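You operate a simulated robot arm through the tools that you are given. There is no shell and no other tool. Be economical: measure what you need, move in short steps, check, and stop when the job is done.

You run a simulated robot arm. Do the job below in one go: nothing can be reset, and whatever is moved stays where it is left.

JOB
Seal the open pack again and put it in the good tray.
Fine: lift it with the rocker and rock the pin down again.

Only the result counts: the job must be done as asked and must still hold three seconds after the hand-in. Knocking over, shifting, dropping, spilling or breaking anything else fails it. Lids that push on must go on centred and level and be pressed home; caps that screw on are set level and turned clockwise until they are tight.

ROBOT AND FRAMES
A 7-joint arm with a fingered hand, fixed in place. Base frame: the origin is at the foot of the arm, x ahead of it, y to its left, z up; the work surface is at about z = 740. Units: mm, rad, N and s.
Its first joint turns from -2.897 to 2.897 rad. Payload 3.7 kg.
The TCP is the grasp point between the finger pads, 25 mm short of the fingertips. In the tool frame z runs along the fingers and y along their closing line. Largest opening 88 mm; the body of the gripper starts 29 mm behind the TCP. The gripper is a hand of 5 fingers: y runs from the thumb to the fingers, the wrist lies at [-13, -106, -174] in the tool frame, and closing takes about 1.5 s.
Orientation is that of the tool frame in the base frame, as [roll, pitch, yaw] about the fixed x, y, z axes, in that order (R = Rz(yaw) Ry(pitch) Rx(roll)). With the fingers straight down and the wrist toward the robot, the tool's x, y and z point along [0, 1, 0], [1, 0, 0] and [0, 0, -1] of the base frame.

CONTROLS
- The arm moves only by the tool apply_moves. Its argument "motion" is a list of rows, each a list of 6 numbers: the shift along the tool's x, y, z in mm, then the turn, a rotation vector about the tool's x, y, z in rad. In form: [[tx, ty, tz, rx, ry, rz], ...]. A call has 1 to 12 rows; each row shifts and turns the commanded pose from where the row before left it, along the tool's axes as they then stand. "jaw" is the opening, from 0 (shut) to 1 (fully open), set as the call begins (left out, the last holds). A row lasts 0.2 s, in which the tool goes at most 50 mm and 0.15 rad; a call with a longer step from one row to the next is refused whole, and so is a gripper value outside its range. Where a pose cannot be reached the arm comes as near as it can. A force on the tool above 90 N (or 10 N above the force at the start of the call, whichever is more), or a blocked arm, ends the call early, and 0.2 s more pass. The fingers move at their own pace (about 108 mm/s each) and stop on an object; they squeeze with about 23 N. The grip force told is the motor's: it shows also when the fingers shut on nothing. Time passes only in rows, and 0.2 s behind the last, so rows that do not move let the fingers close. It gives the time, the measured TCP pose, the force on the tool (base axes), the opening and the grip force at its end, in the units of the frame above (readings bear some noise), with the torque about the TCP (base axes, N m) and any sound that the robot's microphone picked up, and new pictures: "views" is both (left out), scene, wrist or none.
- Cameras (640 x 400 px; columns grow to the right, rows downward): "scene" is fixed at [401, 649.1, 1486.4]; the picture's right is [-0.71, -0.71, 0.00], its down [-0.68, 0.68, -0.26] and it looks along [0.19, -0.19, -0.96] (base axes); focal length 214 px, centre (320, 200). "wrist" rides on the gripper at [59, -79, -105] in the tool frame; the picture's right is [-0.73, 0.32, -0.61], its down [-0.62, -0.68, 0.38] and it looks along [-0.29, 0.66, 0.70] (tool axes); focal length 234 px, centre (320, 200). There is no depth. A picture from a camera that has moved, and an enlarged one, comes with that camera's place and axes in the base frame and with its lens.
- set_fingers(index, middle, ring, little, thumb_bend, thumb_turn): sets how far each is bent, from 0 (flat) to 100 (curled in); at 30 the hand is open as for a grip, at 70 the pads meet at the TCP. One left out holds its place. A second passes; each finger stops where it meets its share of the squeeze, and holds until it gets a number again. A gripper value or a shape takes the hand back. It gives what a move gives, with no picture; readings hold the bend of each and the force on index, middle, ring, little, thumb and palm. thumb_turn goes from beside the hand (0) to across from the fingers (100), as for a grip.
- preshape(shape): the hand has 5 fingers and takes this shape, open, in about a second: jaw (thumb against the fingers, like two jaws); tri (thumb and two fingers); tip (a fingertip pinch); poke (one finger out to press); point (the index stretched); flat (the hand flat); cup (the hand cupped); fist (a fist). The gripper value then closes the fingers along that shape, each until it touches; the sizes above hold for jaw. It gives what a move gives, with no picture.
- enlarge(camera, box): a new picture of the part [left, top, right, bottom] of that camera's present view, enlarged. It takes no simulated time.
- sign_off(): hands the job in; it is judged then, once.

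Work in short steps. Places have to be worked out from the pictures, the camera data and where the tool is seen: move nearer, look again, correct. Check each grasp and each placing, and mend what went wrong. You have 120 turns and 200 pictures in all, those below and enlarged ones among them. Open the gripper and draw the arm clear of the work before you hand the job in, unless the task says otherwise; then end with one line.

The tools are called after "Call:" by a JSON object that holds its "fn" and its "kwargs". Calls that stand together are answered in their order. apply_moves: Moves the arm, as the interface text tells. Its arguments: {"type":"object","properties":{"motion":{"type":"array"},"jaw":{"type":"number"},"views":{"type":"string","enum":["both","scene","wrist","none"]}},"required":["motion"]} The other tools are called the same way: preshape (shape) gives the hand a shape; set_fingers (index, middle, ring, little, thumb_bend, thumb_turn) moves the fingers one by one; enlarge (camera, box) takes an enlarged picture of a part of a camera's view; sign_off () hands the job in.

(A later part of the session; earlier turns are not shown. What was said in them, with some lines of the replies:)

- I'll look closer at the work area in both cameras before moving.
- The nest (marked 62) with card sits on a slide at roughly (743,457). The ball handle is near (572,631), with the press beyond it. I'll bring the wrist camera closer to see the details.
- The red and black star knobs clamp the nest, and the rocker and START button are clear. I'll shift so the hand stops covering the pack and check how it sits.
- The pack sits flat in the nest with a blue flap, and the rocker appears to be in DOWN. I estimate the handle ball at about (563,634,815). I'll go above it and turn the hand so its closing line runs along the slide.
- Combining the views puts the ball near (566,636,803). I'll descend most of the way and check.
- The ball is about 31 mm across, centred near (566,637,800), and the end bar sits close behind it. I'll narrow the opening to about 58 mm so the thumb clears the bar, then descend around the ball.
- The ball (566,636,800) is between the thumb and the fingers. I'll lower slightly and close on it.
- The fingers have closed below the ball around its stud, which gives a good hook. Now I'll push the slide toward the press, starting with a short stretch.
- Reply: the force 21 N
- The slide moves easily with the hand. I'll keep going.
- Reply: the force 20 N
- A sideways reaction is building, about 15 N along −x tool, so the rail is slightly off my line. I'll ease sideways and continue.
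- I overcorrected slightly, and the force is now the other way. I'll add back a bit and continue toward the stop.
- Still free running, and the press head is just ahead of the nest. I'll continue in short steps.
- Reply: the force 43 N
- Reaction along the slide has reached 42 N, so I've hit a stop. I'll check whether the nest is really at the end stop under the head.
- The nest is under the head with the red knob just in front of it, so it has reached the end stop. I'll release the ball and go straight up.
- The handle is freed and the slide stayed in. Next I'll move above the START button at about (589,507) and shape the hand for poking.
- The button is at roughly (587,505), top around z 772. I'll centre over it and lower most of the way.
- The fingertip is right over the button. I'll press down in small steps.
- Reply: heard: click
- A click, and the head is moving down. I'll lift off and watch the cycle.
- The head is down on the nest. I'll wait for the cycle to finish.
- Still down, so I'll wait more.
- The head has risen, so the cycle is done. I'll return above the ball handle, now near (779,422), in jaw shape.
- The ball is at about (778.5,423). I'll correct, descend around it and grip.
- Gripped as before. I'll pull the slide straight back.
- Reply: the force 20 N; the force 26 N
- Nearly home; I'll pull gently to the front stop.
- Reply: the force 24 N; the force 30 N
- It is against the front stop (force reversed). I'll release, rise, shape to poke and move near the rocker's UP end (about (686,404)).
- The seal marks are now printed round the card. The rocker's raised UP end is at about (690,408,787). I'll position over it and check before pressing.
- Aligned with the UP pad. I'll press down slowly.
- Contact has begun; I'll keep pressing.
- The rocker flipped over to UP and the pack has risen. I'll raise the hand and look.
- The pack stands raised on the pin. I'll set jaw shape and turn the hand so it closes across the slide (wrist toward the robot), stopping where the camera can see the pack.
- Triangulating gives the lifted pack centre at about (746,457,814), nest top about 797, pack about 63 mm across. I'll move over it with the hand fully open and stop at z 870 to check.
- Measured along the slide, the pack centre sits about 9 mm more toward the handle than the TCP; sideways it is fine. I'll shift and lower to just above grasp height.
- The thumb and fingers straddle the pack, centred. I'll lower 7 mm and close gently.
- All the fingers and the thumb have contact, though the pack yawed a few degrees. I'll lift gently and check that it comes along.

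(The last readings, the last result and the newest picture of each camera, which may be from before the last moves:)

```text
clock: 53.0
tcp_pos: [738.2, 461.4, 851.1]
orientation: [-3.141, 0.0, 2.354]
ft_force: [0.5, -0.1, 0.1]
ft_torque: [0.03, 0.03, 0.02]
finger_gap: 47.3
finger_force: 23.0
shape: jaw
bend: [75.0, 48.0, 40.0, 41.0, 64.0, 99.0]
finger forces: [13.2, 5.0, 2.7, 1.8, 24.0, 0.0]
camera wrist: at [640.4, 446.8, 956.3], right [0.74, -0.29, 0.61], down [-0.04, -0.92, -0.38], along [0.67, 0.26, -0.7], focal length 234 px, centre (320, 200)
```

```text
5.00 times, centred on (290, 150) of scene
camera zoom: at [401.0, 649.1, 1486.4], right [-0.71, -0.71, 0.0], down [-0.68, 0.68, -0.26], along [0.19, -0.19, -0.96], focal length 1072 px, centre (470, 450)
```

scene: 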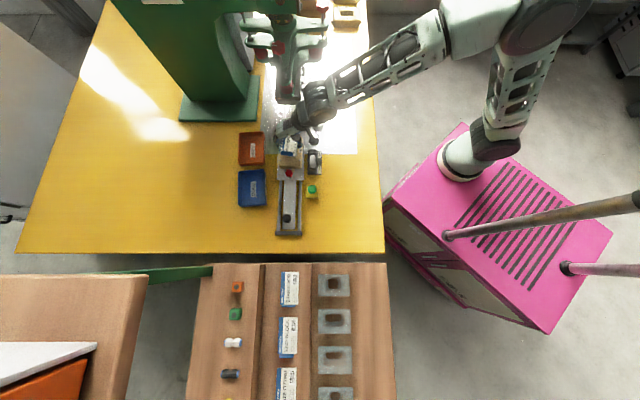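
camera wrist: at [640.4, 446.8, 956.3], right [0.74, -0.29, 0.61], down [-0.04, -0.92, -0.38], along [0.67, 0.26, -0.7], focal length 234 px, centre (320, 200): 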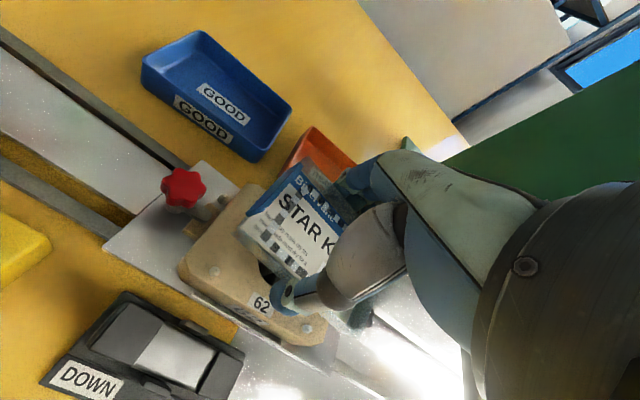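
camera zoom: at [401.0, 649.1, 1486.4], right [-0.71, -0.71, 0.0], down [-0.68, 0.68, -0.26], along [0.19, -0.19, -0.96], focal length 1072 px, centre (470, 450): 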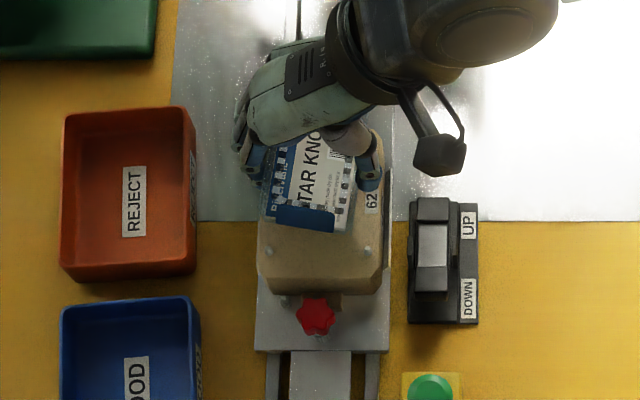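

The pack is held securely with nothing left behind. The GOOD tray centre is around (735,647). I'll raise, carry it above the tray, and counter-rotate about 10° so it lines up with the tray.

Call:
{"fn": "apply_moves", "kwargs": {"motion": [[0, 0, -15, 0, 0, 0], [0, 0, -20, 0, 0, 0], [14, 14, -5, 0, 0, 0], [20, 19, 0, 0, 0, 0], [20, 19, 0, 0, 0, 0], [20, 19, 0, 0, 0, 0], [20, 19, 0, 0, 0, 0], [20, 19, 0, 0, 0, 0], [19.6, 20, 0, 0, 0, 0], [0, 0, 0, 0, 0, -0.06], [0, 0, 0, 0, 0, -0.06], [0, 0, 0, 0, 0, -0.05]]}}

Call:
{"fn": "enlarge", "kwargs": {"camera": "wrist", "box": [120, 140, 440, 380]}}

Call:
{"fn": "enlarge", "kwargs": {"camera": "scene", "box": [210, 130, 310, 220]}}

```text
clock: 55.6
tcp_pos: [735.6, 647.4, 889.8]
orientation: [-3.141, -0.001, 2.526]
ft_force: [-0.7, 0.4, 0.9]
ft_torque: [-0.01, -0.02, 0.01]
finger_gap: 47.4
finger_force: 22.7
shape: jaw
bend: [75.0, 48.0, 40.0, 41.0, 64.0, 99.0]
finger forces: [13.4, 5.1, 2.7, 1.6, 24.0, 0.0]
camera wrist: at [642.1, 616.5, 995.5], right [0.78, -0.16, 0.61], down [0.12, -0.92, -0.38], along [0.62, 0.37, -0.7], focal length 234 px, centre (320, 200)
```

scene: 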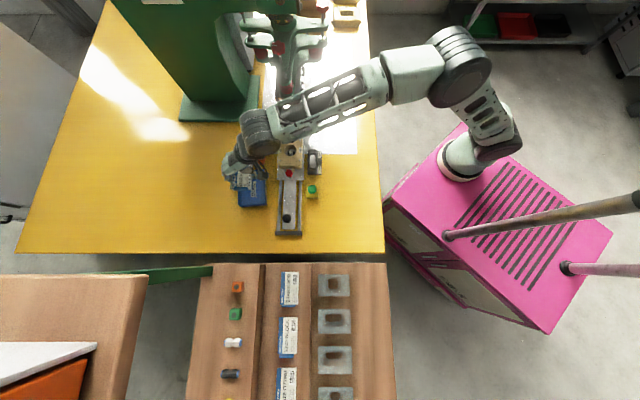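
wrist: 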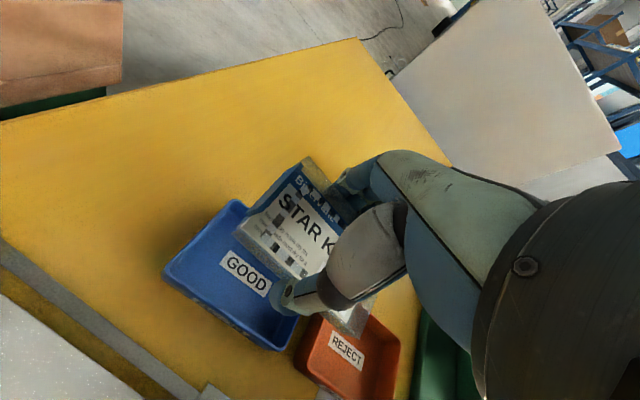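

```text
1.67 times, centred on (280, 260) of wrist
camera zoom: at [642.1, 616.5, 995.5], right [0.78, -0.16, 0.61], down [0.12, -0.92, -0.38], along [0.62, 0.37, -0.7], focal length 390 px, centre (387, 100)
```

zoom: 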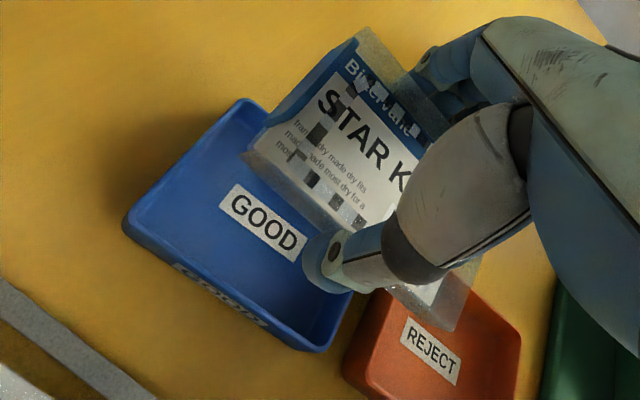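

```text
4.44 times, centred on (260, 175) of scene
camera zoom: at [401.0, 649.1, 1486.4], right [-0.71, -0.71, 0.0], down [-0.68, 0.68, -0.26], along [0.19, -0.19, -0.96], focal length 953 px, centre (587, 311)
```

zoom: 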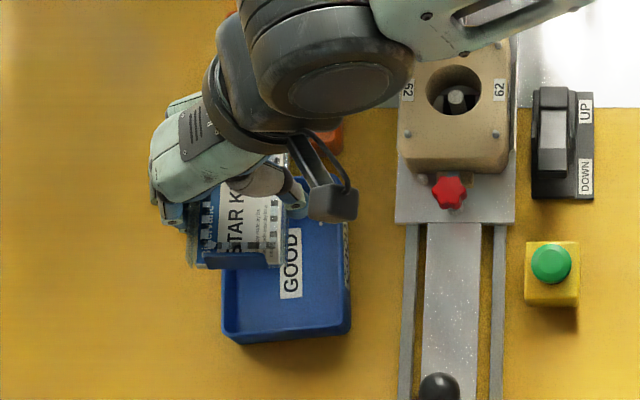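

The pack is over the tray but about 8 mm too far toward the press. I'll correct and descend to z 830, then check against the rim.

Call:
{"fn": "apply_moves", "kwargs": {"motion": [[7, -3.8, 0, 0, 0, 0], [0, 0, 20, 0, 0, 0], [0, 0, 20, 0, 0, 0], [0, 0, 20, 0, 0, 0]]}}

Call:
{"fn": "enlarge", "kwargs": {"camera": "wrist", "box": [120, 140, 440, 380]}}

Call:
{"fn": "enlarge", "kwargs": {"camera": "scene", "box": [210, 130, 310, 220]}}

```text
clock: 56.6
tcp_pos: [727.6, 649.0, 828.5]
orientation: [3.141, -0.001, 2.527]
ft_force: [-0.2, 1.1, -1.4]
ft_torque: [0.03, 0.03, -0.02]
finger_gap: 46.7
finger_force: 22.9
shape: jaw
bend: [75.0, 48.0, 40.0, 41.0, 64.0, 99.0]
finger forces: [13.3, 5.0, 2.7, 1.7, 24.0, 0.1]
camera wrist: at [634.2, 617.6, 934.8], right [0.78, -0.16, 0.61], down [0.12, -0.92, -0.38], along [0.62, 0.37, -0.7], focal length 234 px, centre (320, 200)
```

scene: 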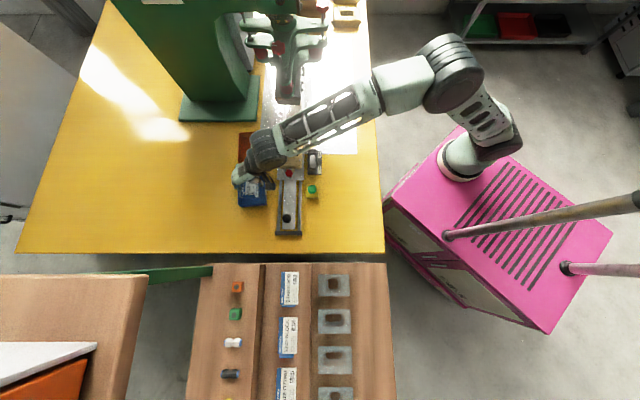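
wrist: 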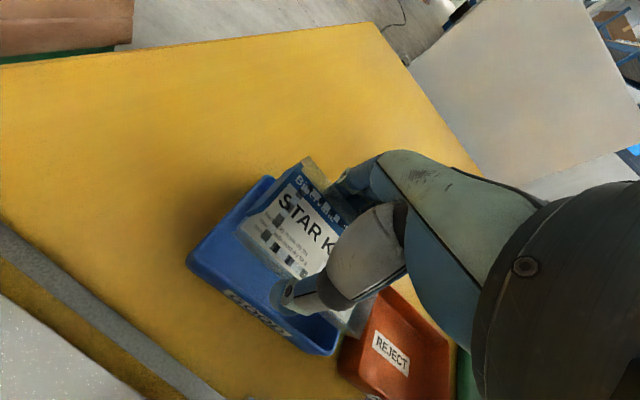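

```text
1.67 times, centred on (280, 260) of wrist
camera zoom: at [634.2, 617.6, 934.8], right [0.78, -0.16, 0.61], down [0.12, -0.92, -0.38], along [0.62, 0.37, -0.7], focal length 390 px, centre (387, 100)
```

zoom: 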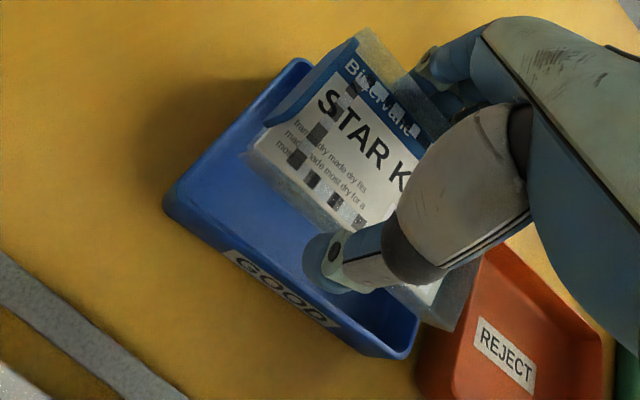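

```text
4.44 times, centred on (260, 175) of scene
camera zoom: at [401.0, 649.1, 1486.4], right [-0.71, -0.71, 0.0], down [-0.68, 0.68, -0.26], along [0.19, -0.19, -0.96], focal length 953 px, centre (587, 311)
```

zoom: 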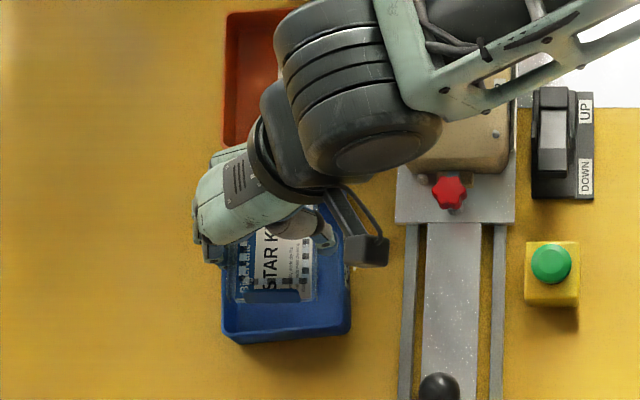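

Alignment with the tray is good, but the hand is about as wide as the tray, so the fingertips should stay at or just above the rim (about 772). I'll lower in small steps to z 805 and watch the force.

Call:
{"fn": "apply_moves", "kwargs": {"motion": [[0, 1, 8, 0, 0, 0], [0, 1, 8, 0, 0, 0], [0, 0, 6, 0, 0, 0]]}}

Call:
{"fn": "enlarge", "kwargs": {"camera": "wrist", "box": [170, 140, 430, 360]}}

Call:
{"fn": "enlarge", "kwargs": {"camera": "scene", "box": [220, 150, 300, 220]}}

```text
clock: 57.4
tcp_pos: [729.8, 649.3, 806.5]
orientation: [-3.141, 0.001, 2.524]
ft_force: [-0.3, -0.8, -0.2]
ft_torque: [-0.01, 0.0, 0.03]
finger_gap: 47.1
finger_force: 23.5
shape: jaw
bend: [75.0, 48.0, 40.0, 41.0, 64.0, 99.0]
finger forces: [13.4, 4.9, 2.7, 1.7, 24.0, 0.0]
camera wrist: at [635.4, 619.6, 912.7], right [0.78, -0.16, 0.61], down [0.11, -0.92, -0.38], along [0.62, 0.37, -0.7], focal length 234 px, centre (320, 200)
```

scene: 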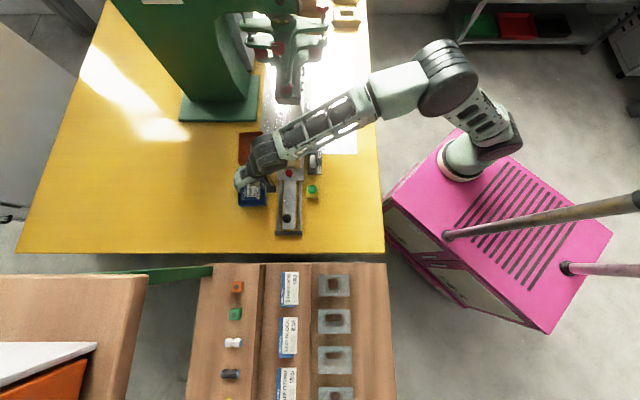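
wrist: 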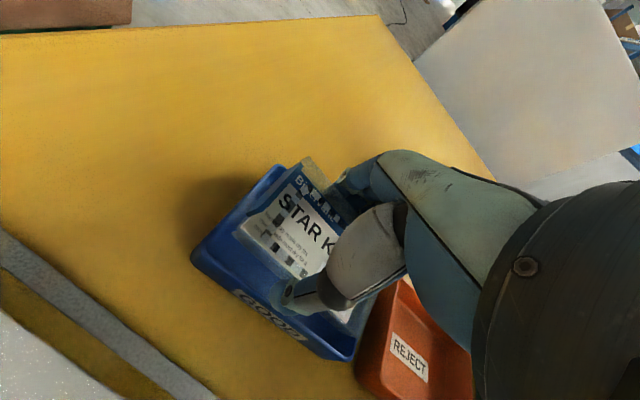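

```text
1.82 times, centred on (300, 250) of wrist
camera zoom: at [635.4, 619.6, 912.7], right [0.78, -0.16, 0.61], down [0.11, -0.92, -0.38], along [0.62, 0.37, -0.7], focal length 426 px, centre (356, 109)
```

zoom: 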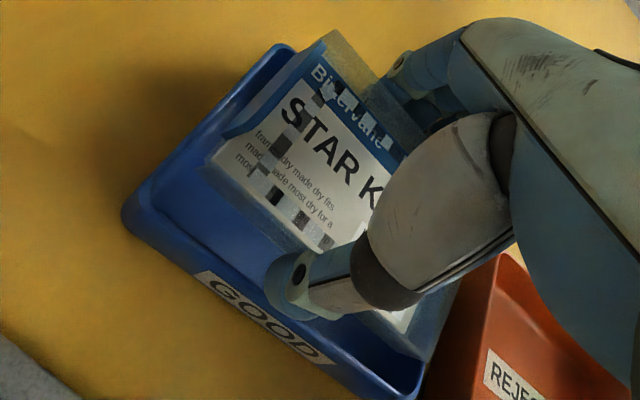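

```text
5.71 times, centred on (260, 185) of scene
camera zoom: at [401.0, 649.1, 1486.4], right [-0.71, -0.71, 0.0], down [-0.68, 0.68, -0.26], along [0.19, -0.19, -0.96], focal length 1226 px, centre (663, 286)
```

zoom: 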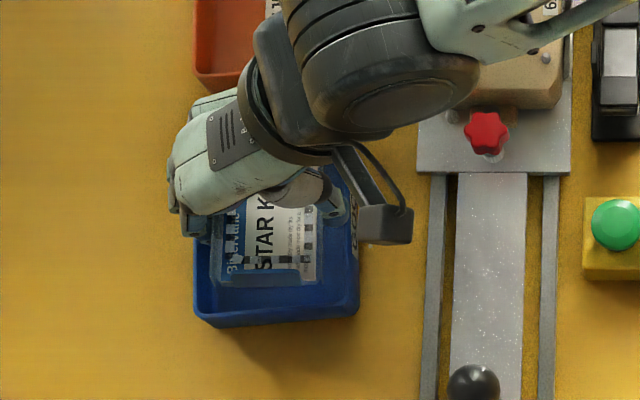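

No contact so far, and the pack is centred over the tray interior with its corners inside. I'll lower 4 mm more (tips just above the rim), then open partway to let it settle.

Call:
{"fn": "apply_moves", "kwargs": {"motion": [[0, 0, 2, 0, 0, 0], [0, 0, 2, 0, 0, 0], [0, 0, 0, 0, 0, 0]], "views": "none"}}

Call:
{"fn": "enlarge", "kwargs": {"camera": "wrist", "box": [170, 140, 430, 360]}}

```text
clock: 58.2
tcp_pos: [728.8, 649.1, 804.4]
orientation: [3.141, 0.0, 2.526]
ft_force: [-0.8, -0.1, -0.4]
ft_torque: [-0.02, 0.01, 0.0]
finger_gap: 47.2
finger_force: 22.9
shape: jaw
bend: [75.0, 48.0, 40.0, 41.0, 64.0, 99.0]
finger forces: [13.3, 5.0, 2.7, 1.7, 24.0, 0.0]
```

```text
1.82 times, centred on (300, 250) of wrist
camera zoom: at [635.2, 619.1, 909.2], right [0.78, -0.16, 0.61], down [0.11, -0.92, -0.38], along [0.62, 0.37, -0.7], focal length 426 px, centre (356, 109)
```

zoom: 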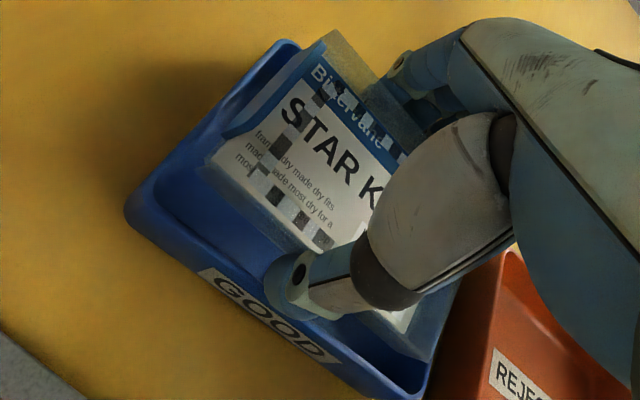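

I want a closer look at the far-side corner of the pack relative to the tray wall before releasing.

Call:
{"fn": "enlarge", "kwargs": {"camera": "wrist", "box": [230, 140, 360, 250]}}

Call:
{"fn": "enlarge", "kwargs": {"camera": "scene", "box": [228, 160, 276, 212]}}

```text
3.64 times, centred on (295, 195) of wrist
camera zoom: at [635.2, 619.1, 909.2], right [0.78, -0.16, 0.61], down [0.11, -0.92, -0.38], along [0.62, 0.37, -0.7], focal length 852 px, centre (411, 218)
```

zoom: 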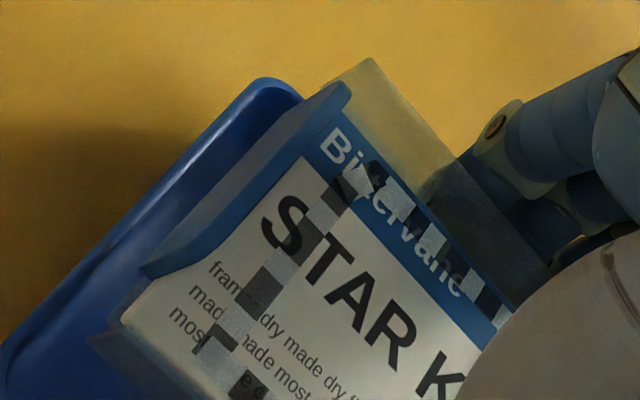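

```text
7.69 times, centred on (252, 186) of scene
camera zoom: at [401.0, 649.1, 1486.4], right [-0.71, -0.71, 0.0], down [-0.68, 0.68, -0.26], along [0.19, -0.19, -0.96], focal length 1650 px, centre (843, 308)
```

zoom: 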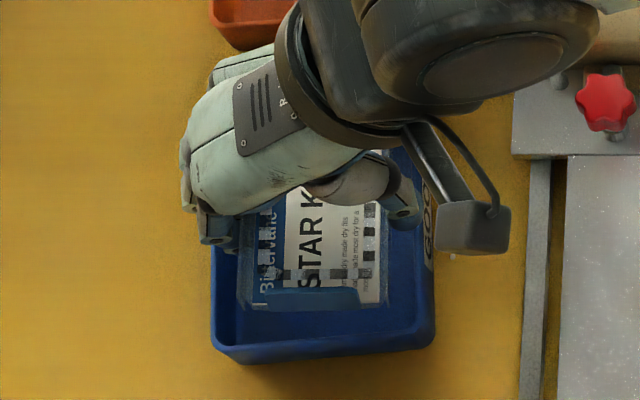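

The fixed camera shows the pack inside the tray walls on all sides and square with it. I'll release by opening.

Call:
{"fn": "apply_moves", "kwargs": {"motion": [[0, 0, 0, 0, 0, 0], [0, 0, 0, 0, 0, 0], [0, 0, 0, 0, 0, 0], [0, 0, 0, 0, 0, 0]], "jaw": 0.95}}

Call:
{"fn": "enlarge", "kwargs": {"camera": "scene", "box": [228, 160, 276, 212]}}

```text
clock: 59.2
tcp_pos: [728.9, 649.3, 804.3]
orientation: [-3.141, 0.0, 2.527]
ft_force: [0.6, 0.4, -0.3]
ft_torque: [-0.01, 0.0, -0.04]
finger_gap: 83.1
finger_force: 0.1
shape: jaw
bend: [32.0, 31.0, 30.0, 31.0, 31.0, 98.0]
finger forces: [0.0, 0.0, 0.1, 0.0, 0.1, 0.0]
camera wrist: at [635.2, 619.1, 909.2], right [0.78, -0.16, 0.61], down [0.11, -0.92, -0.38], along [0.62, 0.37, -0.7], focal length 234 px, centre (320, 200)
```

scene: 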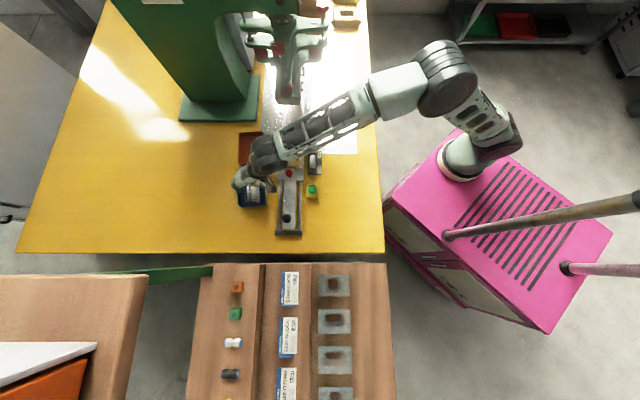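
wrist: 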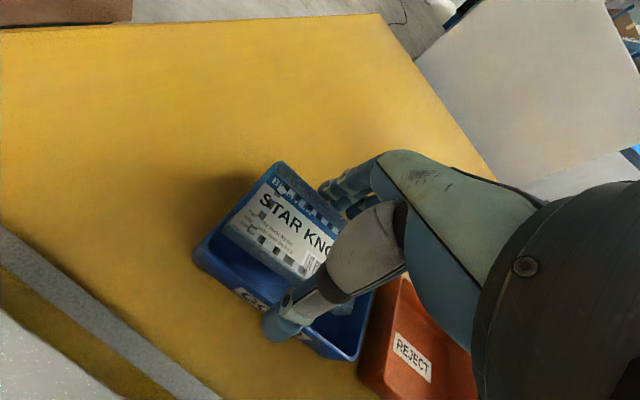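

```text
7.69 times, centred on (252, 186) of scene
camera zoom: at [401.0, 649.1, 1486.4], right [-0.71, -0.71, 0.0], down [-0.68, 0.68, -0.26], along [0.19, -0.19, -0.96], focal length 1650 px, centre (843, 308)
```

zoom: 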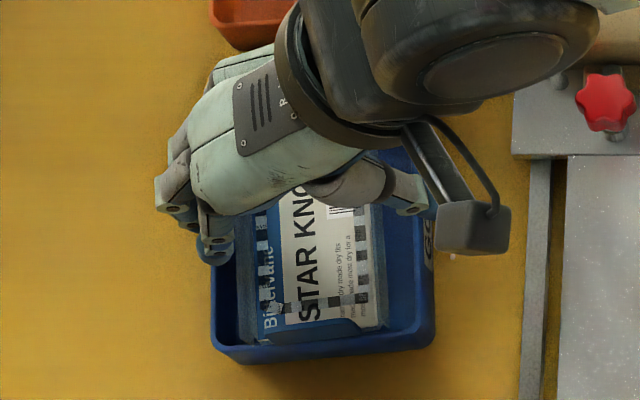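

The pack dropped into the tray. I'll raise the hand straight up and inspect.

Call:
{"fn": "apply_moves", "kwargs": {"motion": [[0, 0, -15, 0, 0, 0], [0, 0, -30, 0, 0, 0], [0, 0, -40, 0, 0, 0], [-30, -30, 0, 0, 0, 0], [-30, -30, 0, 0, 0, 0]]}}

Call:
{"fn": "enlarge", "kwargs": {"camera": "scene", "box": [228, 120, 328, 212]}}

Call:
{"fn": "enlarge", "kwargs": {"camera": "wrist", "box": [160, 120, 420, 340]}}

```text
clock: 60.4
tcp_pos: [739.9, 566.4, 887.5]
orientation: [-3.141, 0.0, 2.527]
ft_force: [-0.4, 0.4, 0.2]
ft_torque: [0.01, -0.02, 0.01]
finger_gap: 82.8
finger_force: 0.0
shape: jaw
bend: [32.0, 31.0, 30.0, 31.0, 31.0, 98.0]
finger forces: [0.1, 0.0, 0.0, 0.0, 0.1, 0.0]
camera wrist: at [646.2, 535.7, 993.4], right [0.78, -0.15, 0.61], down [0.12, -0.92, -0.38], along [0.62, 0.37, -0.7], focal length 234 px, centre (320, 200)
```

scene: 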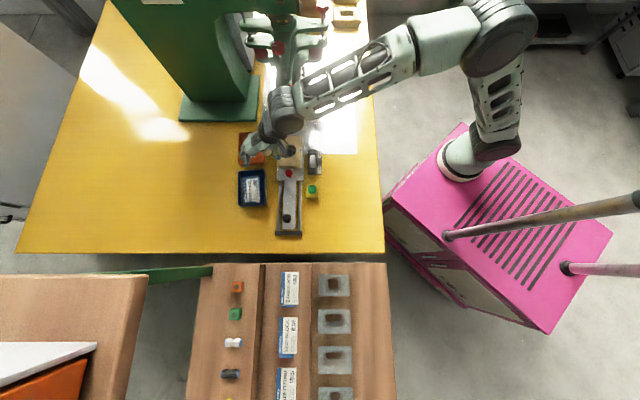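
wrist: 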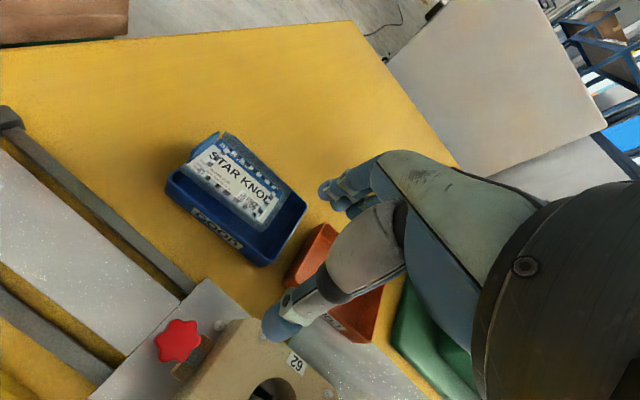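

```text
4.35 times, centred on (278, 166) of scene
camera zoom: at [401.0, 649.1, 1486.4], right [-0.71, -0.71, 0.0], down [-0.68, 0.68, -0.26], along [0.19, -0.19, -0.96], focal length 932 px, centre (503, 348)
```

zoom: 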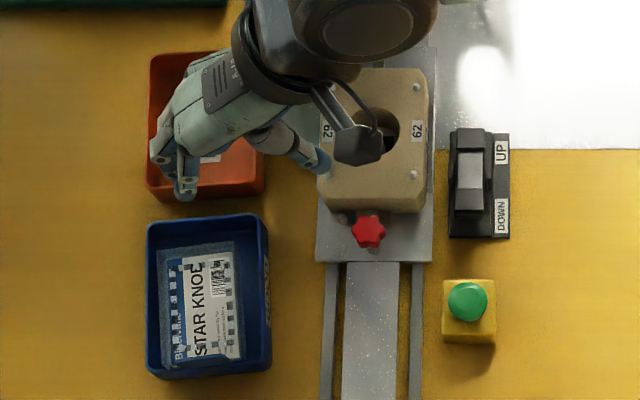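

```text
1.82 times, centred on (290, 230) of wrist
camera zoom: at [646.2, 535.7, 993.4], right [0.78, -0.15, 0.61], down [0.12, -0.92, -0.38], along [0.62, 0.37, -0.7], focal length 426 px, centre (374, 146)
```

zoom: 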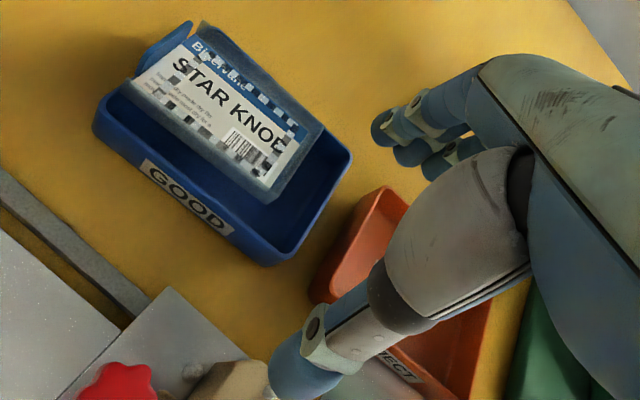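

The pack lies in the GOOD tray and the tray hasn't moved. Next I'll rock the pin down, shaping to poke and going above the raised DOWN end of the rocker (about (645,446)).

Call:
{"fn": "preshape", "kwargs": {"shape": "poke"}}

Call:
{"fn": "apply_moves", "kwargs": {"motion": [[2, -38.2, 0, 0, 0, 0], [2, -38.2, 0, 0, 0, 0], [2, -38.2, 0, 0, 0, 0], [2, -38.2, 0, 0, 0, 0], [0, 0, 10, 0, 0, 0.085], [0, 0, 20, 0, 0, 0.085]]}}

Call:
{"fn": "enlarge", "kwargs": {"camera": "scene", "box": [228, 120, 328, 212]}}

Call:
{"fn": "enlarge", "kwargs": {"camera": "wrist", "box": [160, 120, 420, 340]}}

```text
clock: 61.3
tcp_pos: [740.4, 565.8, 887.5]
orientation: [-3.141, 0.001, 2.525]
ft_force: [0.3, -0.9, -0.3]
ft_torque: [0.02, 0.01, 0.0]
finger_gap: 0.0
finger_force: 0.1
shape: poke
bend: [70.0, 70.0, 99.0, 99.0, 100.0, 100.0]
finger forces: [0.1, 0.1, 0.0, 0.0, 0.0, 0.0]
```

```text
clock: 62.7
tcp_pos: [647.3, 446.5, 859.3]
orientation: [3.141, 0.001, 2.352]
ft_force: [-0.1, 0.5, -0.1]
ft_torque: [-0.03, 0.01, -0.01]
finger_gap: 0.0
finger_force: 0.1
shape: poke
bend: [70.0, 70.0, 99.0, 99.0, 100.0, 100.0]
finger forces: [0.1, 0.1, 0.0, 0.0, 0.0, 0.0]
camera wrist: at [550.1, 431.5, 964.3], right [0.74, -0.29, 0.61], down [-0.04, -0.92, -0.38], along [0.67, 0.26, -0.7], focal length 234 px, centre (320, 200)
```

scene: 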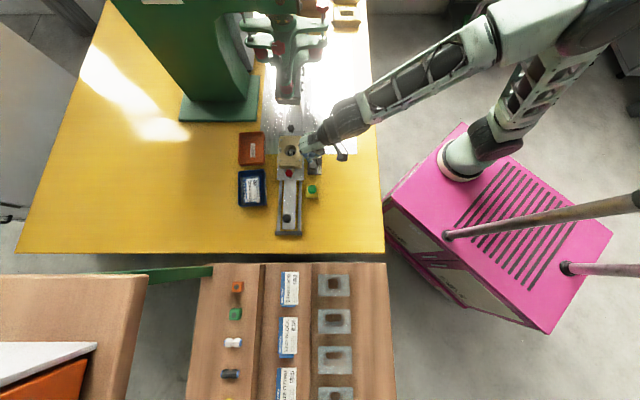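
wrist: 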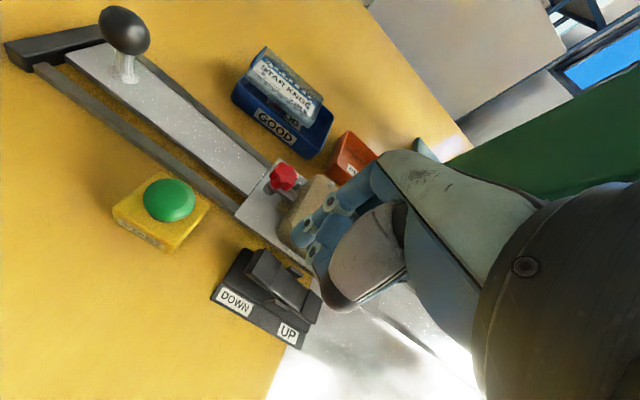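

```text
4.35 times, centred on (278, 166) of scene
camera zoom: at [401.0, 649.1, 1486.4], right [-0.71, -0.71, 0.0], down [-0.68, 0.68, -0.26], along [0.19, -0.19, -0.96], focal length 932 px, centre (503, 348)
```

zoom: 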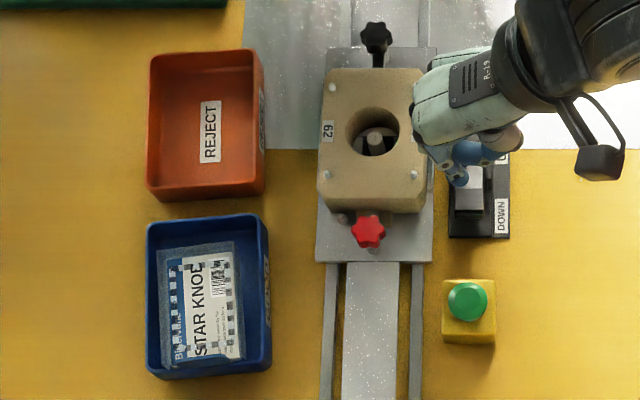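

```text
1.82 times, centred on (290, 230) of wrist
camera zoom: at [550.1, 431.5, 964.3], right [0.74, -0.29, 0.61], down [-0.04, -0.92, -0.38], along [0.67, 0.26, -0.7], focal length 426 px, centre (374, 146)
```

zoom: 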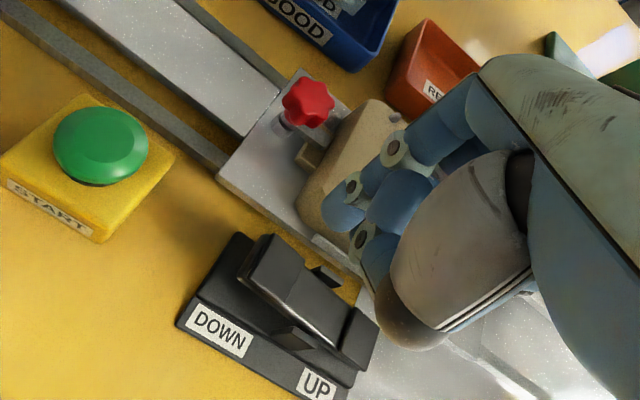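

The rocker's DOWN pad is centred near (646,446). In this orientation the knuckles could brush the nest, so I'll rise a little and turn back to the earlier heading (closing line along the slide), which worked before.

Call:
{"fn": "apply_moves", "kwargs": {"motion": [[0, 0, -25, 0, 0, 0], [0, 0, 0, 0, 0, 0.1428], [0, 0, 0, 0, 0, 0.1428], [0, 0, 0, 0, 0, 0.1428], [0, 0, 0, 0, 0, 0.1428], [0, 0, 0, 0, 0, 0.1428], [0, 0, 0, 0, 0, 0.1428], [0, 0, 0, 0, 0, 0.1428], [0, 0, 0, 0, 0, 0.1428], [0, 0, 0, 0, 0, 0.1428], [0, 0, 0, 0, 0, 0.1428], [0, 0, 0, 0, 0, 0.1428]]}}

Call:
{"fn": "enlarge", "kwargs": {"camera": "wrist", "box": [160, 120, 420, 340]}}

```text
clock: 65.3
tcp_pos: [647.6, 445.6, 884.3]
orientation: [3.141, 0.0, 0.783]
ft_force: [0.2, -0.6, -0.1]
ft_torque: [0.01, 0.0, -0.01]
finger_gap: 0.0
finger_force: 0.1
shape: poke
bend: [70.0, 70.0, 99.0, 99.0, 100.0, 100.0]
finger forces: [0.0, 0.0, 0.1, 0.0, 0.0, 0.0]
camera wrist: at [633.7, 542.9, 990.2], right [-0.29, -0.74, 0.61], down [-0.92, 0.04, -0.38], along [0.26, -0.67, -0.7], focal length 234 px, centre (320, 200)
```

scene: 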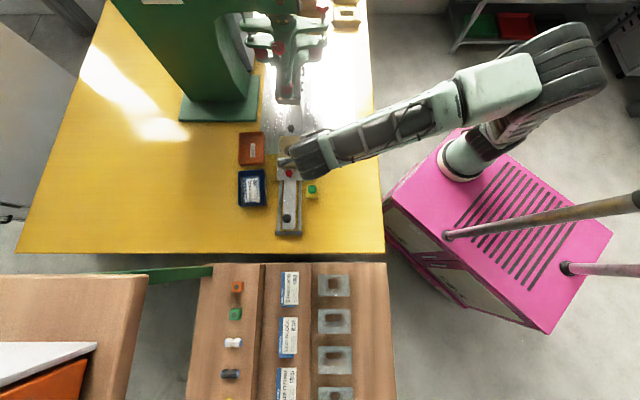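
wrist: 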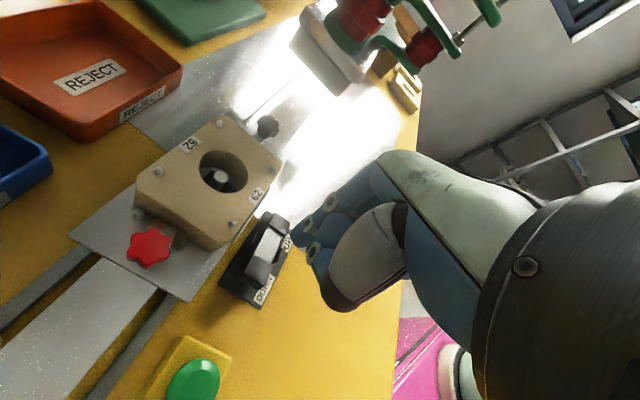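

```text
1.82 times, centred on (290, 230) of wrist
camera zoom: at [633.7, 542.9, 990.2], right [-0.29, -0.74, 0.61], down [-0.92, 0.04, -0.38], along [0.26, -0.67, -0.7], focal length 426 px, centre (374, 146)
```

zoom: 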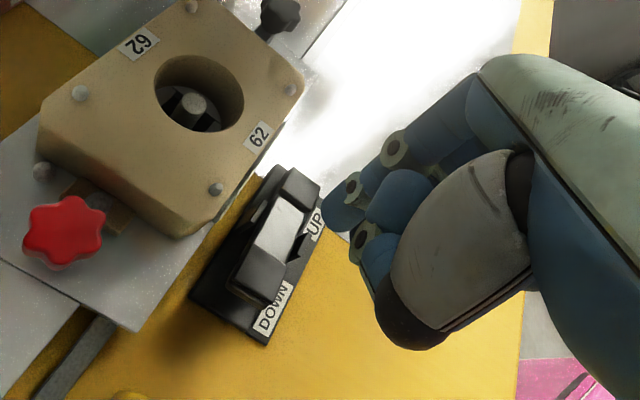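

The raised DOWN pad is at about (645,449). I'll lower onto it and press.

Call:
{"fn": "apply_moves", "kwargs": {"motion": [[0, -3.5, 20, 0, 0, 0], [0, 0, 25, 0, 0, 0], [0, 0, 15, 0, 0, 0], [0, 0, 10, 0, 0, 0], [0, 0, 5, 0, 0, 0]], "views": "wrist"}}

```text
clock: 66.5
tcp_pos: [644.4, 448.3, 808.1]
orientation: [3.141, 0.0, 0.786]
ft_force: [-0.5, 0.1, 0.4]
ft_torque: [-0.01, 0.02, 0.01]
finger_gap: 0.0
finger_force: 0.1
shape: poke
bend: [70.0, 70.0, 99.0, 99.0, 100.0, 100.0]
finger forces: [0.0, 0.1, 0.1, 0.0, 0.0, 0.1]
camera wrist: at [630.9, 545.5, 914.3], right [-0.29, -0.74, 0.61], down [-0.92, 0.04, -0.38], along [0.26, -0.67, -0.7], focal length 234 px, centre (320, 200)
```

wrist: 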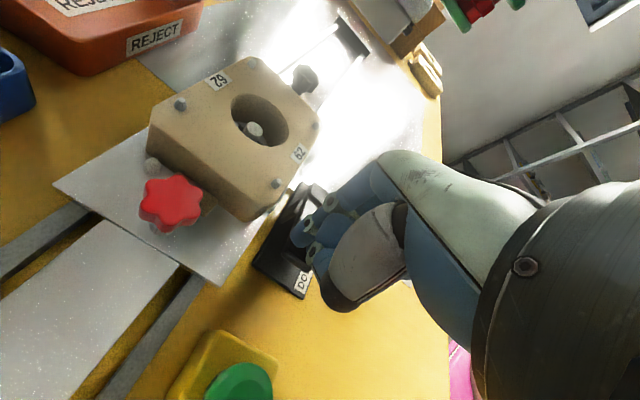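

Call:
{"fn": "apply_moves", "kwargs": {"motion": [[0, 0, 3, 0, 0, 0], [0, 0, 3, 0, 0, 0], [0, 0, 3, 0, 0, 0], [0, 0, 3, 0, 0, 0], [0, 0, 2, 0, 0, 0]], "views": "wrist"}}

```text
clock: 67.7
tcp_pos: [644.7, 448.7, 795.7]
orientation: [3.141, 0.001, 0.787]
ft_force: [0.4, 0.4, -1.2]
ft_torque: [-0.01, 0.0, -0.04]
finger_gap: 0.0
finger_force: 0.0
shape: poke
bend: [70.0, 70.0, 99.0, 99.0, 100.0, 100.0]
finger forces: [0.0, 0.1, 0.0, 0.1, 0.1, 0.0]
camera wrist: at [630.9, 545.9, 901.0], right [-0.29, -0.74, 0.61], down [-0.92, 0.04, -0.38], along [0.26, -0.67, -0.7], focal length 234 px, centre (320, 200)
```

wrist: 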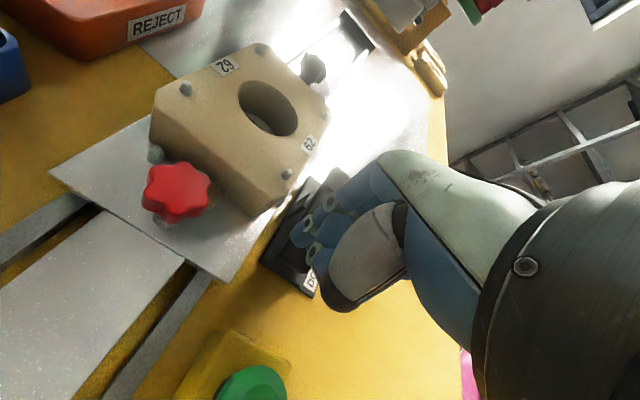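

The pin has dropped out of sight, so the rocker flipped. I'll raise the hand and draw it clear, then verify everything.

Call:
{"fn": "apply_moves", "kwargs": {"motion": [[0, 0, -20, 0, 0, 0], [0, 0, -40, 0, 0, 0], [0, 0, -45, 0, 0, 0], [20, -40, -10, 0, 0, 0], [20, -40, 0, 0, 0, 0]]}}

Call:
{"fn": "enlarge", "kwargs": {"camera": "wrist", "box": [0, 40, 360, 280]}}

Call:
{"fn": "enlarge", "kwargs": {"camera": "scene", "box": [228, 160, 276, 212]}}

```text
clock: 68.9
tcp_pos: [617.9, 532.0, 909.2]
orientation: [3.142, 0.0, 0.783]
ft_force: [0.2, -0.3, 0.1]
ft_torque: [0.02, 0.04, 0.04]
finger_gap: 0.0
finger_force: 0.0
shape: poke
bend: [70.0, 70.0, 99.0, 99.0, 100.0, 100.0]
finger forces: [0.1, 0.0, 0.0, 0.0, 0.0, 0.0]
camera wrist: at [604.2, 629.7, 1014.9], right [-0.29, -0.74, 0.61], down [-0.92, 0.04, -0.38], along [0.26, -0.67, -0.7], focal length 234 px, centre (320, 200)
```

scene: 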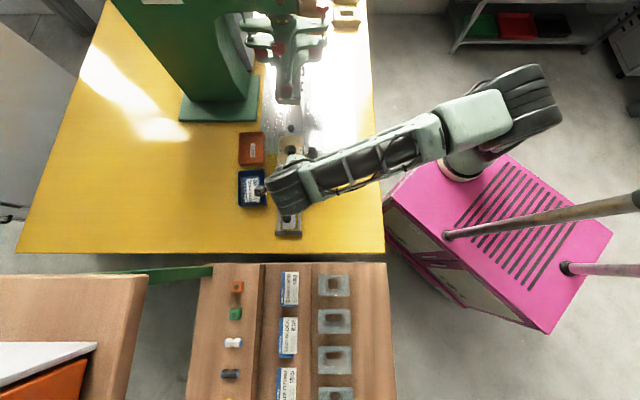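
wrist: 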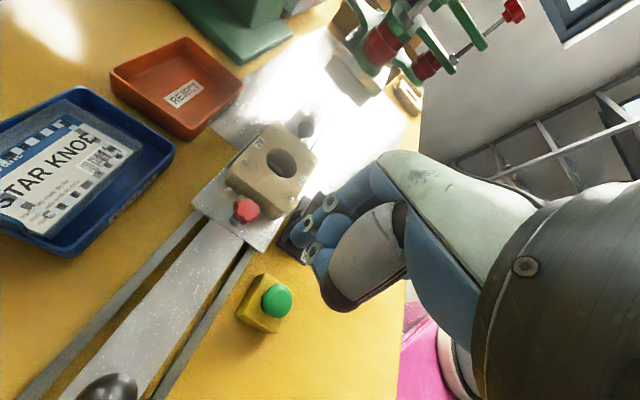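

```text
1.67 times, centred on (180, 160) of wrist
camera zoom: at [604.2, 629.7, 1014.9], right [-0.29, -0.74, 0.61], down [-0.92, 0.04, -0.38], along [0.26, -0.67, -0.7], focal length 390 px, centre (553, 267)
```

zoom: 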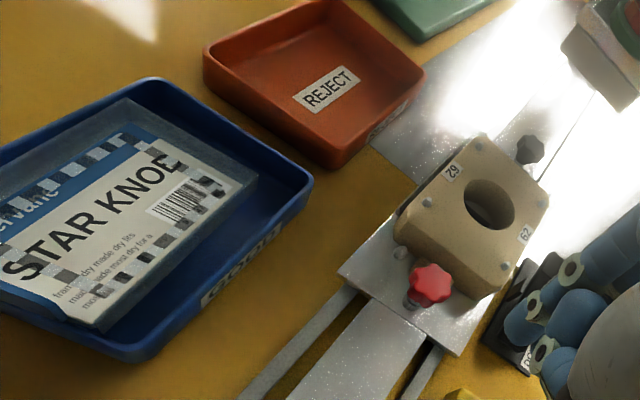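

```text
7.69 times, centred on (252, 186) of scene
camera zoom: at [401.0, 649.1, 1486.4], right [-0.71, -0.71, 0.0], down [-0.68, 0.68, -0.26], along [0.19, -0.19, -0.96], focal length 1650 px, centre (843, 308)
```

zoom: 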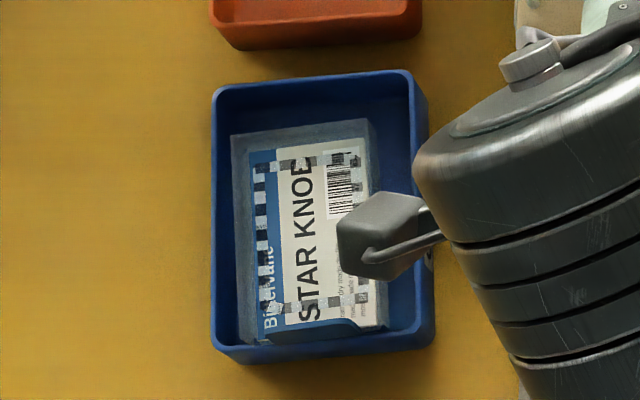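

The pack is in the tray, the pin is down and the tray is undisturbed. Before handing in I'll take a closer look at the sealed pack from the side (also to read the rocker), opening the hand as I turn.

Call:
{"fn": "apply_moves", "kwargs": {"motion": [[31, -10, 0, 0, 0, 0], [0, 0, 0, 0, 0, -0.1428], [0, 0, 0, 0, 0, -0.1428], [0, 0, 0, 0, 0, -0.1428], [0, 0, 0, 0, 0, -0.1428], [0, 0, 0, 0, 0, -0.1428], [0, 0, 0, 0, 0, -0.1428], [0, 0, 0, 0, 0, -0.1428], [0, 0, 0, 0, 0, -0.1428], [0, 0, 0, 0, 0, -0.1428], [0, 0, 0, 0, 0, -0.1428], [0, 0, 0, 0, 0, -0.1428]]}}

Call:
{"fn": "enlarge", "kwargs": {"camera": "wrist", "box": [160, 80, 340, 220]}}

Call:
{"fn": "enlarge", "kwargs": {"camera": "scene", "box": [228, 160, 276, 212]}}

```text
clock: 71.5
tcp_pos: [631.8, 562.8, 911.0]
orientation: [-3.141, 0.0, 2.358]
ft_force: [0.1, 0.6, 0.7]
ft_torque: [-0.02, -0.02, 0.01]
finger_gap: 0.1
finger_force: 0.1
shape: poke
bend: [70.0, 70.0, 99.0, 99.0, 100.0, 100.0]
finger forces: [0.1, 0.0, 0.0, 0.0, 0.0, 0.0]
camera wrist: at [534.4, 548.1, 1015.6], right [0.74, -0.28, 0.61], down [-0.04, -0.92, -0.38], along [0.67, 0.26, -0.7], focal length 234 px, centre (320, 200)
```

scene: 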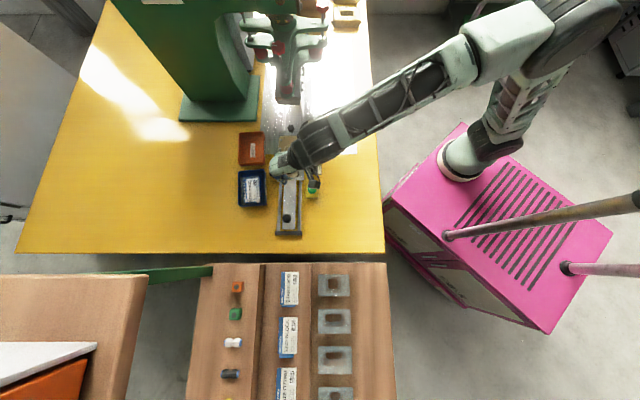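
wrist: 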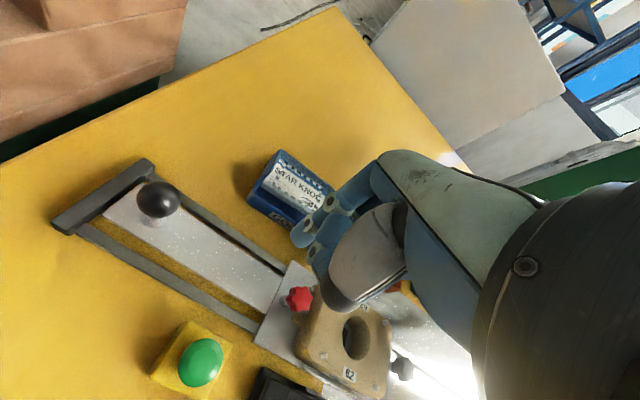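

```text
2.86 times, centred on (250, 150) of wrist
camera zoom: at [534.4, 548.1, 1015.6], right [0.74, -0.28, 0.61], down [-0.04, -0.92, -0.38], along [0.67, 0.26, -0.7], focal length 669 px, centre (520, 343)
```

zoom: 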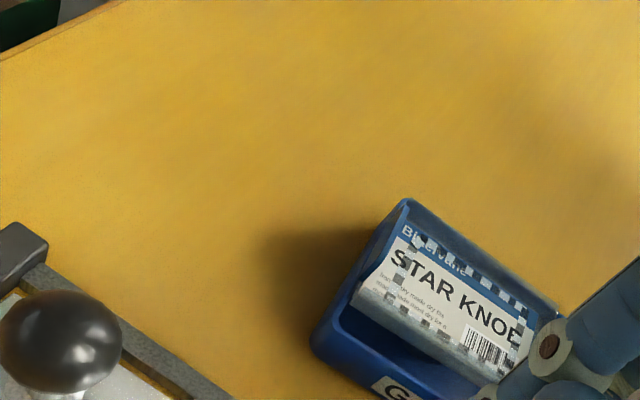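

```text
7.69 times, centred on (252, 186) of scene
camera zoom: at [401.0, 649.1, 1486.4], right [-0.71, -0.71, 0.0], down [-0.68, 0.68, -0.26], along [0.19, -0.19, -0.96], focal length 1650 px, centre (843, 308)
```

zoom: 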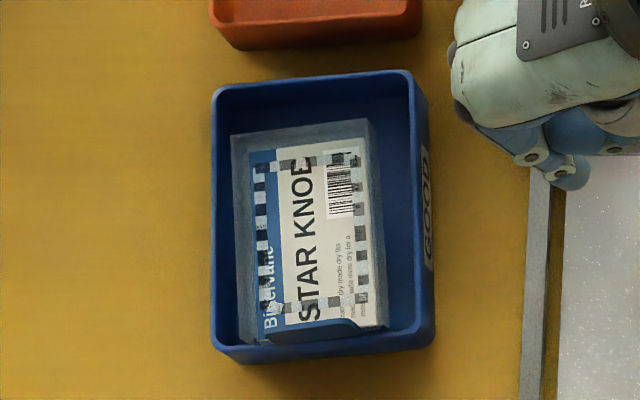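

The dashed seal ring is complete all round, and the pack rests inside GOOD with the pin down. I'll open the hand and draw the arm clear.

Call:
{"fn": "preshape", "kwargs": {"shape": "jaw"}}

Call:
{"fn": "apply_moves", "kwargs": {"motion": [[0, 0, -40, 0, 0, 0], [0, -20, -40, 0, 0, 0], [0, -40, -20, 0, 0, 0], [0, -40, 0, 0, 0, 0]], "jaw": 1.0}}

Call:
{"fn": "enlarge", "kwargs": {"camera": "scene", "box": [220, 110, 340, 250]}}

```text
clock: 72.4
tcp_pos: [631.8, 561.7, 909.4]
orientation: [-3.141, 0.0, 2.354]
ft_force: [0.1, 0.6, -0.4]
ft_torque: [0.0, 0.01, 0.02]
finger_gap: 87.9
finger_force: 0.1
shape: jaw
bend: [30.0, 30.0, 30.0, 30.0, 30.0, 98.0]
finger forces: [0.0, 0.0, 0.1, 0.0, 0.0, 0.0]
```

```text
clock: 73.4
tcp_pos: [562.3, 491.8, 1009.6]
orientation: [-3.139, 0.001, 2.355]
ft_force: [0.2, 0.0, 0.0]
ft_torque: [-0.03, 0.01, -0.01]
finger_gap: 88.0
finger_force: 0.1
shape: jaw
bend: [30.0, 30.0, 30.0, 30.0, 30.0, 98.0]
finger forces: [0.0, 0.0, 0.0, 0.0, 0.0, 0.1]
camera wrist: at [465.0, 478.7, 1114.5], right [0.74, -0.29, 0.61], down [-0.04, -0.92, -0.38], along [0.67, 0.26, -0.7], focal length 234 px, centre (320, 200)
```

scene: 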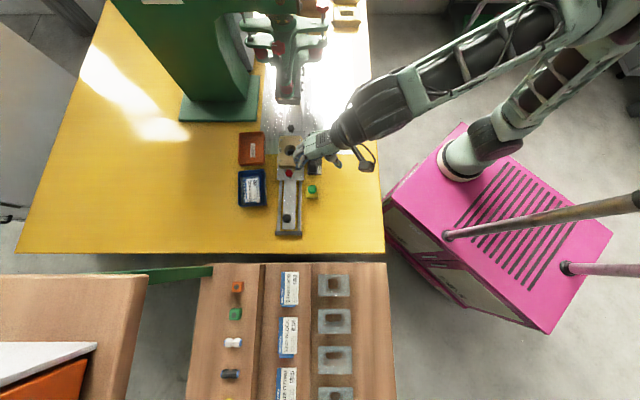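
wrist: 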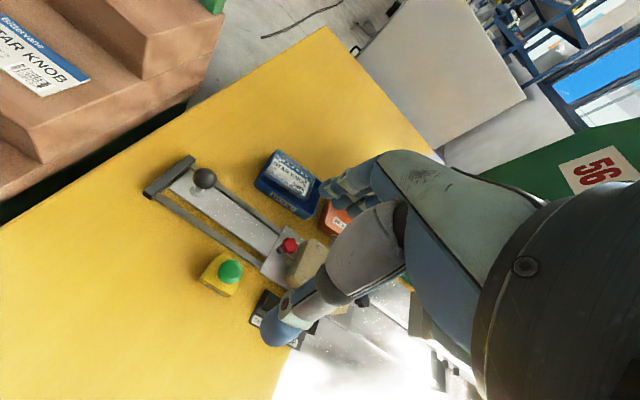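

```text
2.86 times, centred on (280, 180) of scene
camera zoom: at [401.0, 649.1, 1486.4], right [-0.71, -0.71, 0.0], down [-0.68, 0.68, -0.26], along [0.19, -0.19, -0.96], focal length 613 px, centre (434, 257)
```

zoom: 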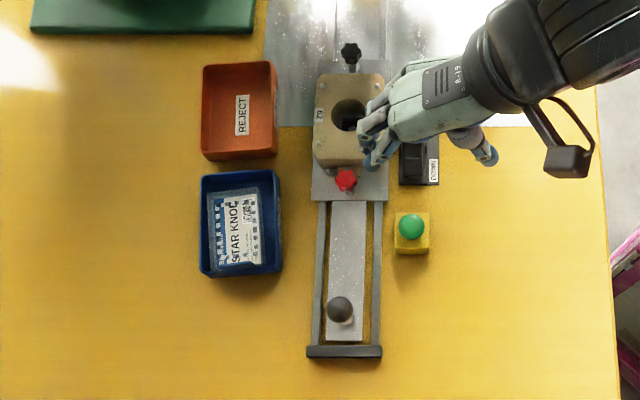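

Everything is in place: pack in GOOD, slide at its front stop, pin down, hand open and clear. I'll hand in.

Call:
{"fn": "sign_off", "kwargs": {}}

```text
The job is handed in.
```

The pack is sealed again and lying in the GOOD tray, and the lift pin is rocked back down. I released the pack just above the tray rim, so it dropped a short way in, and nothing else was moved.
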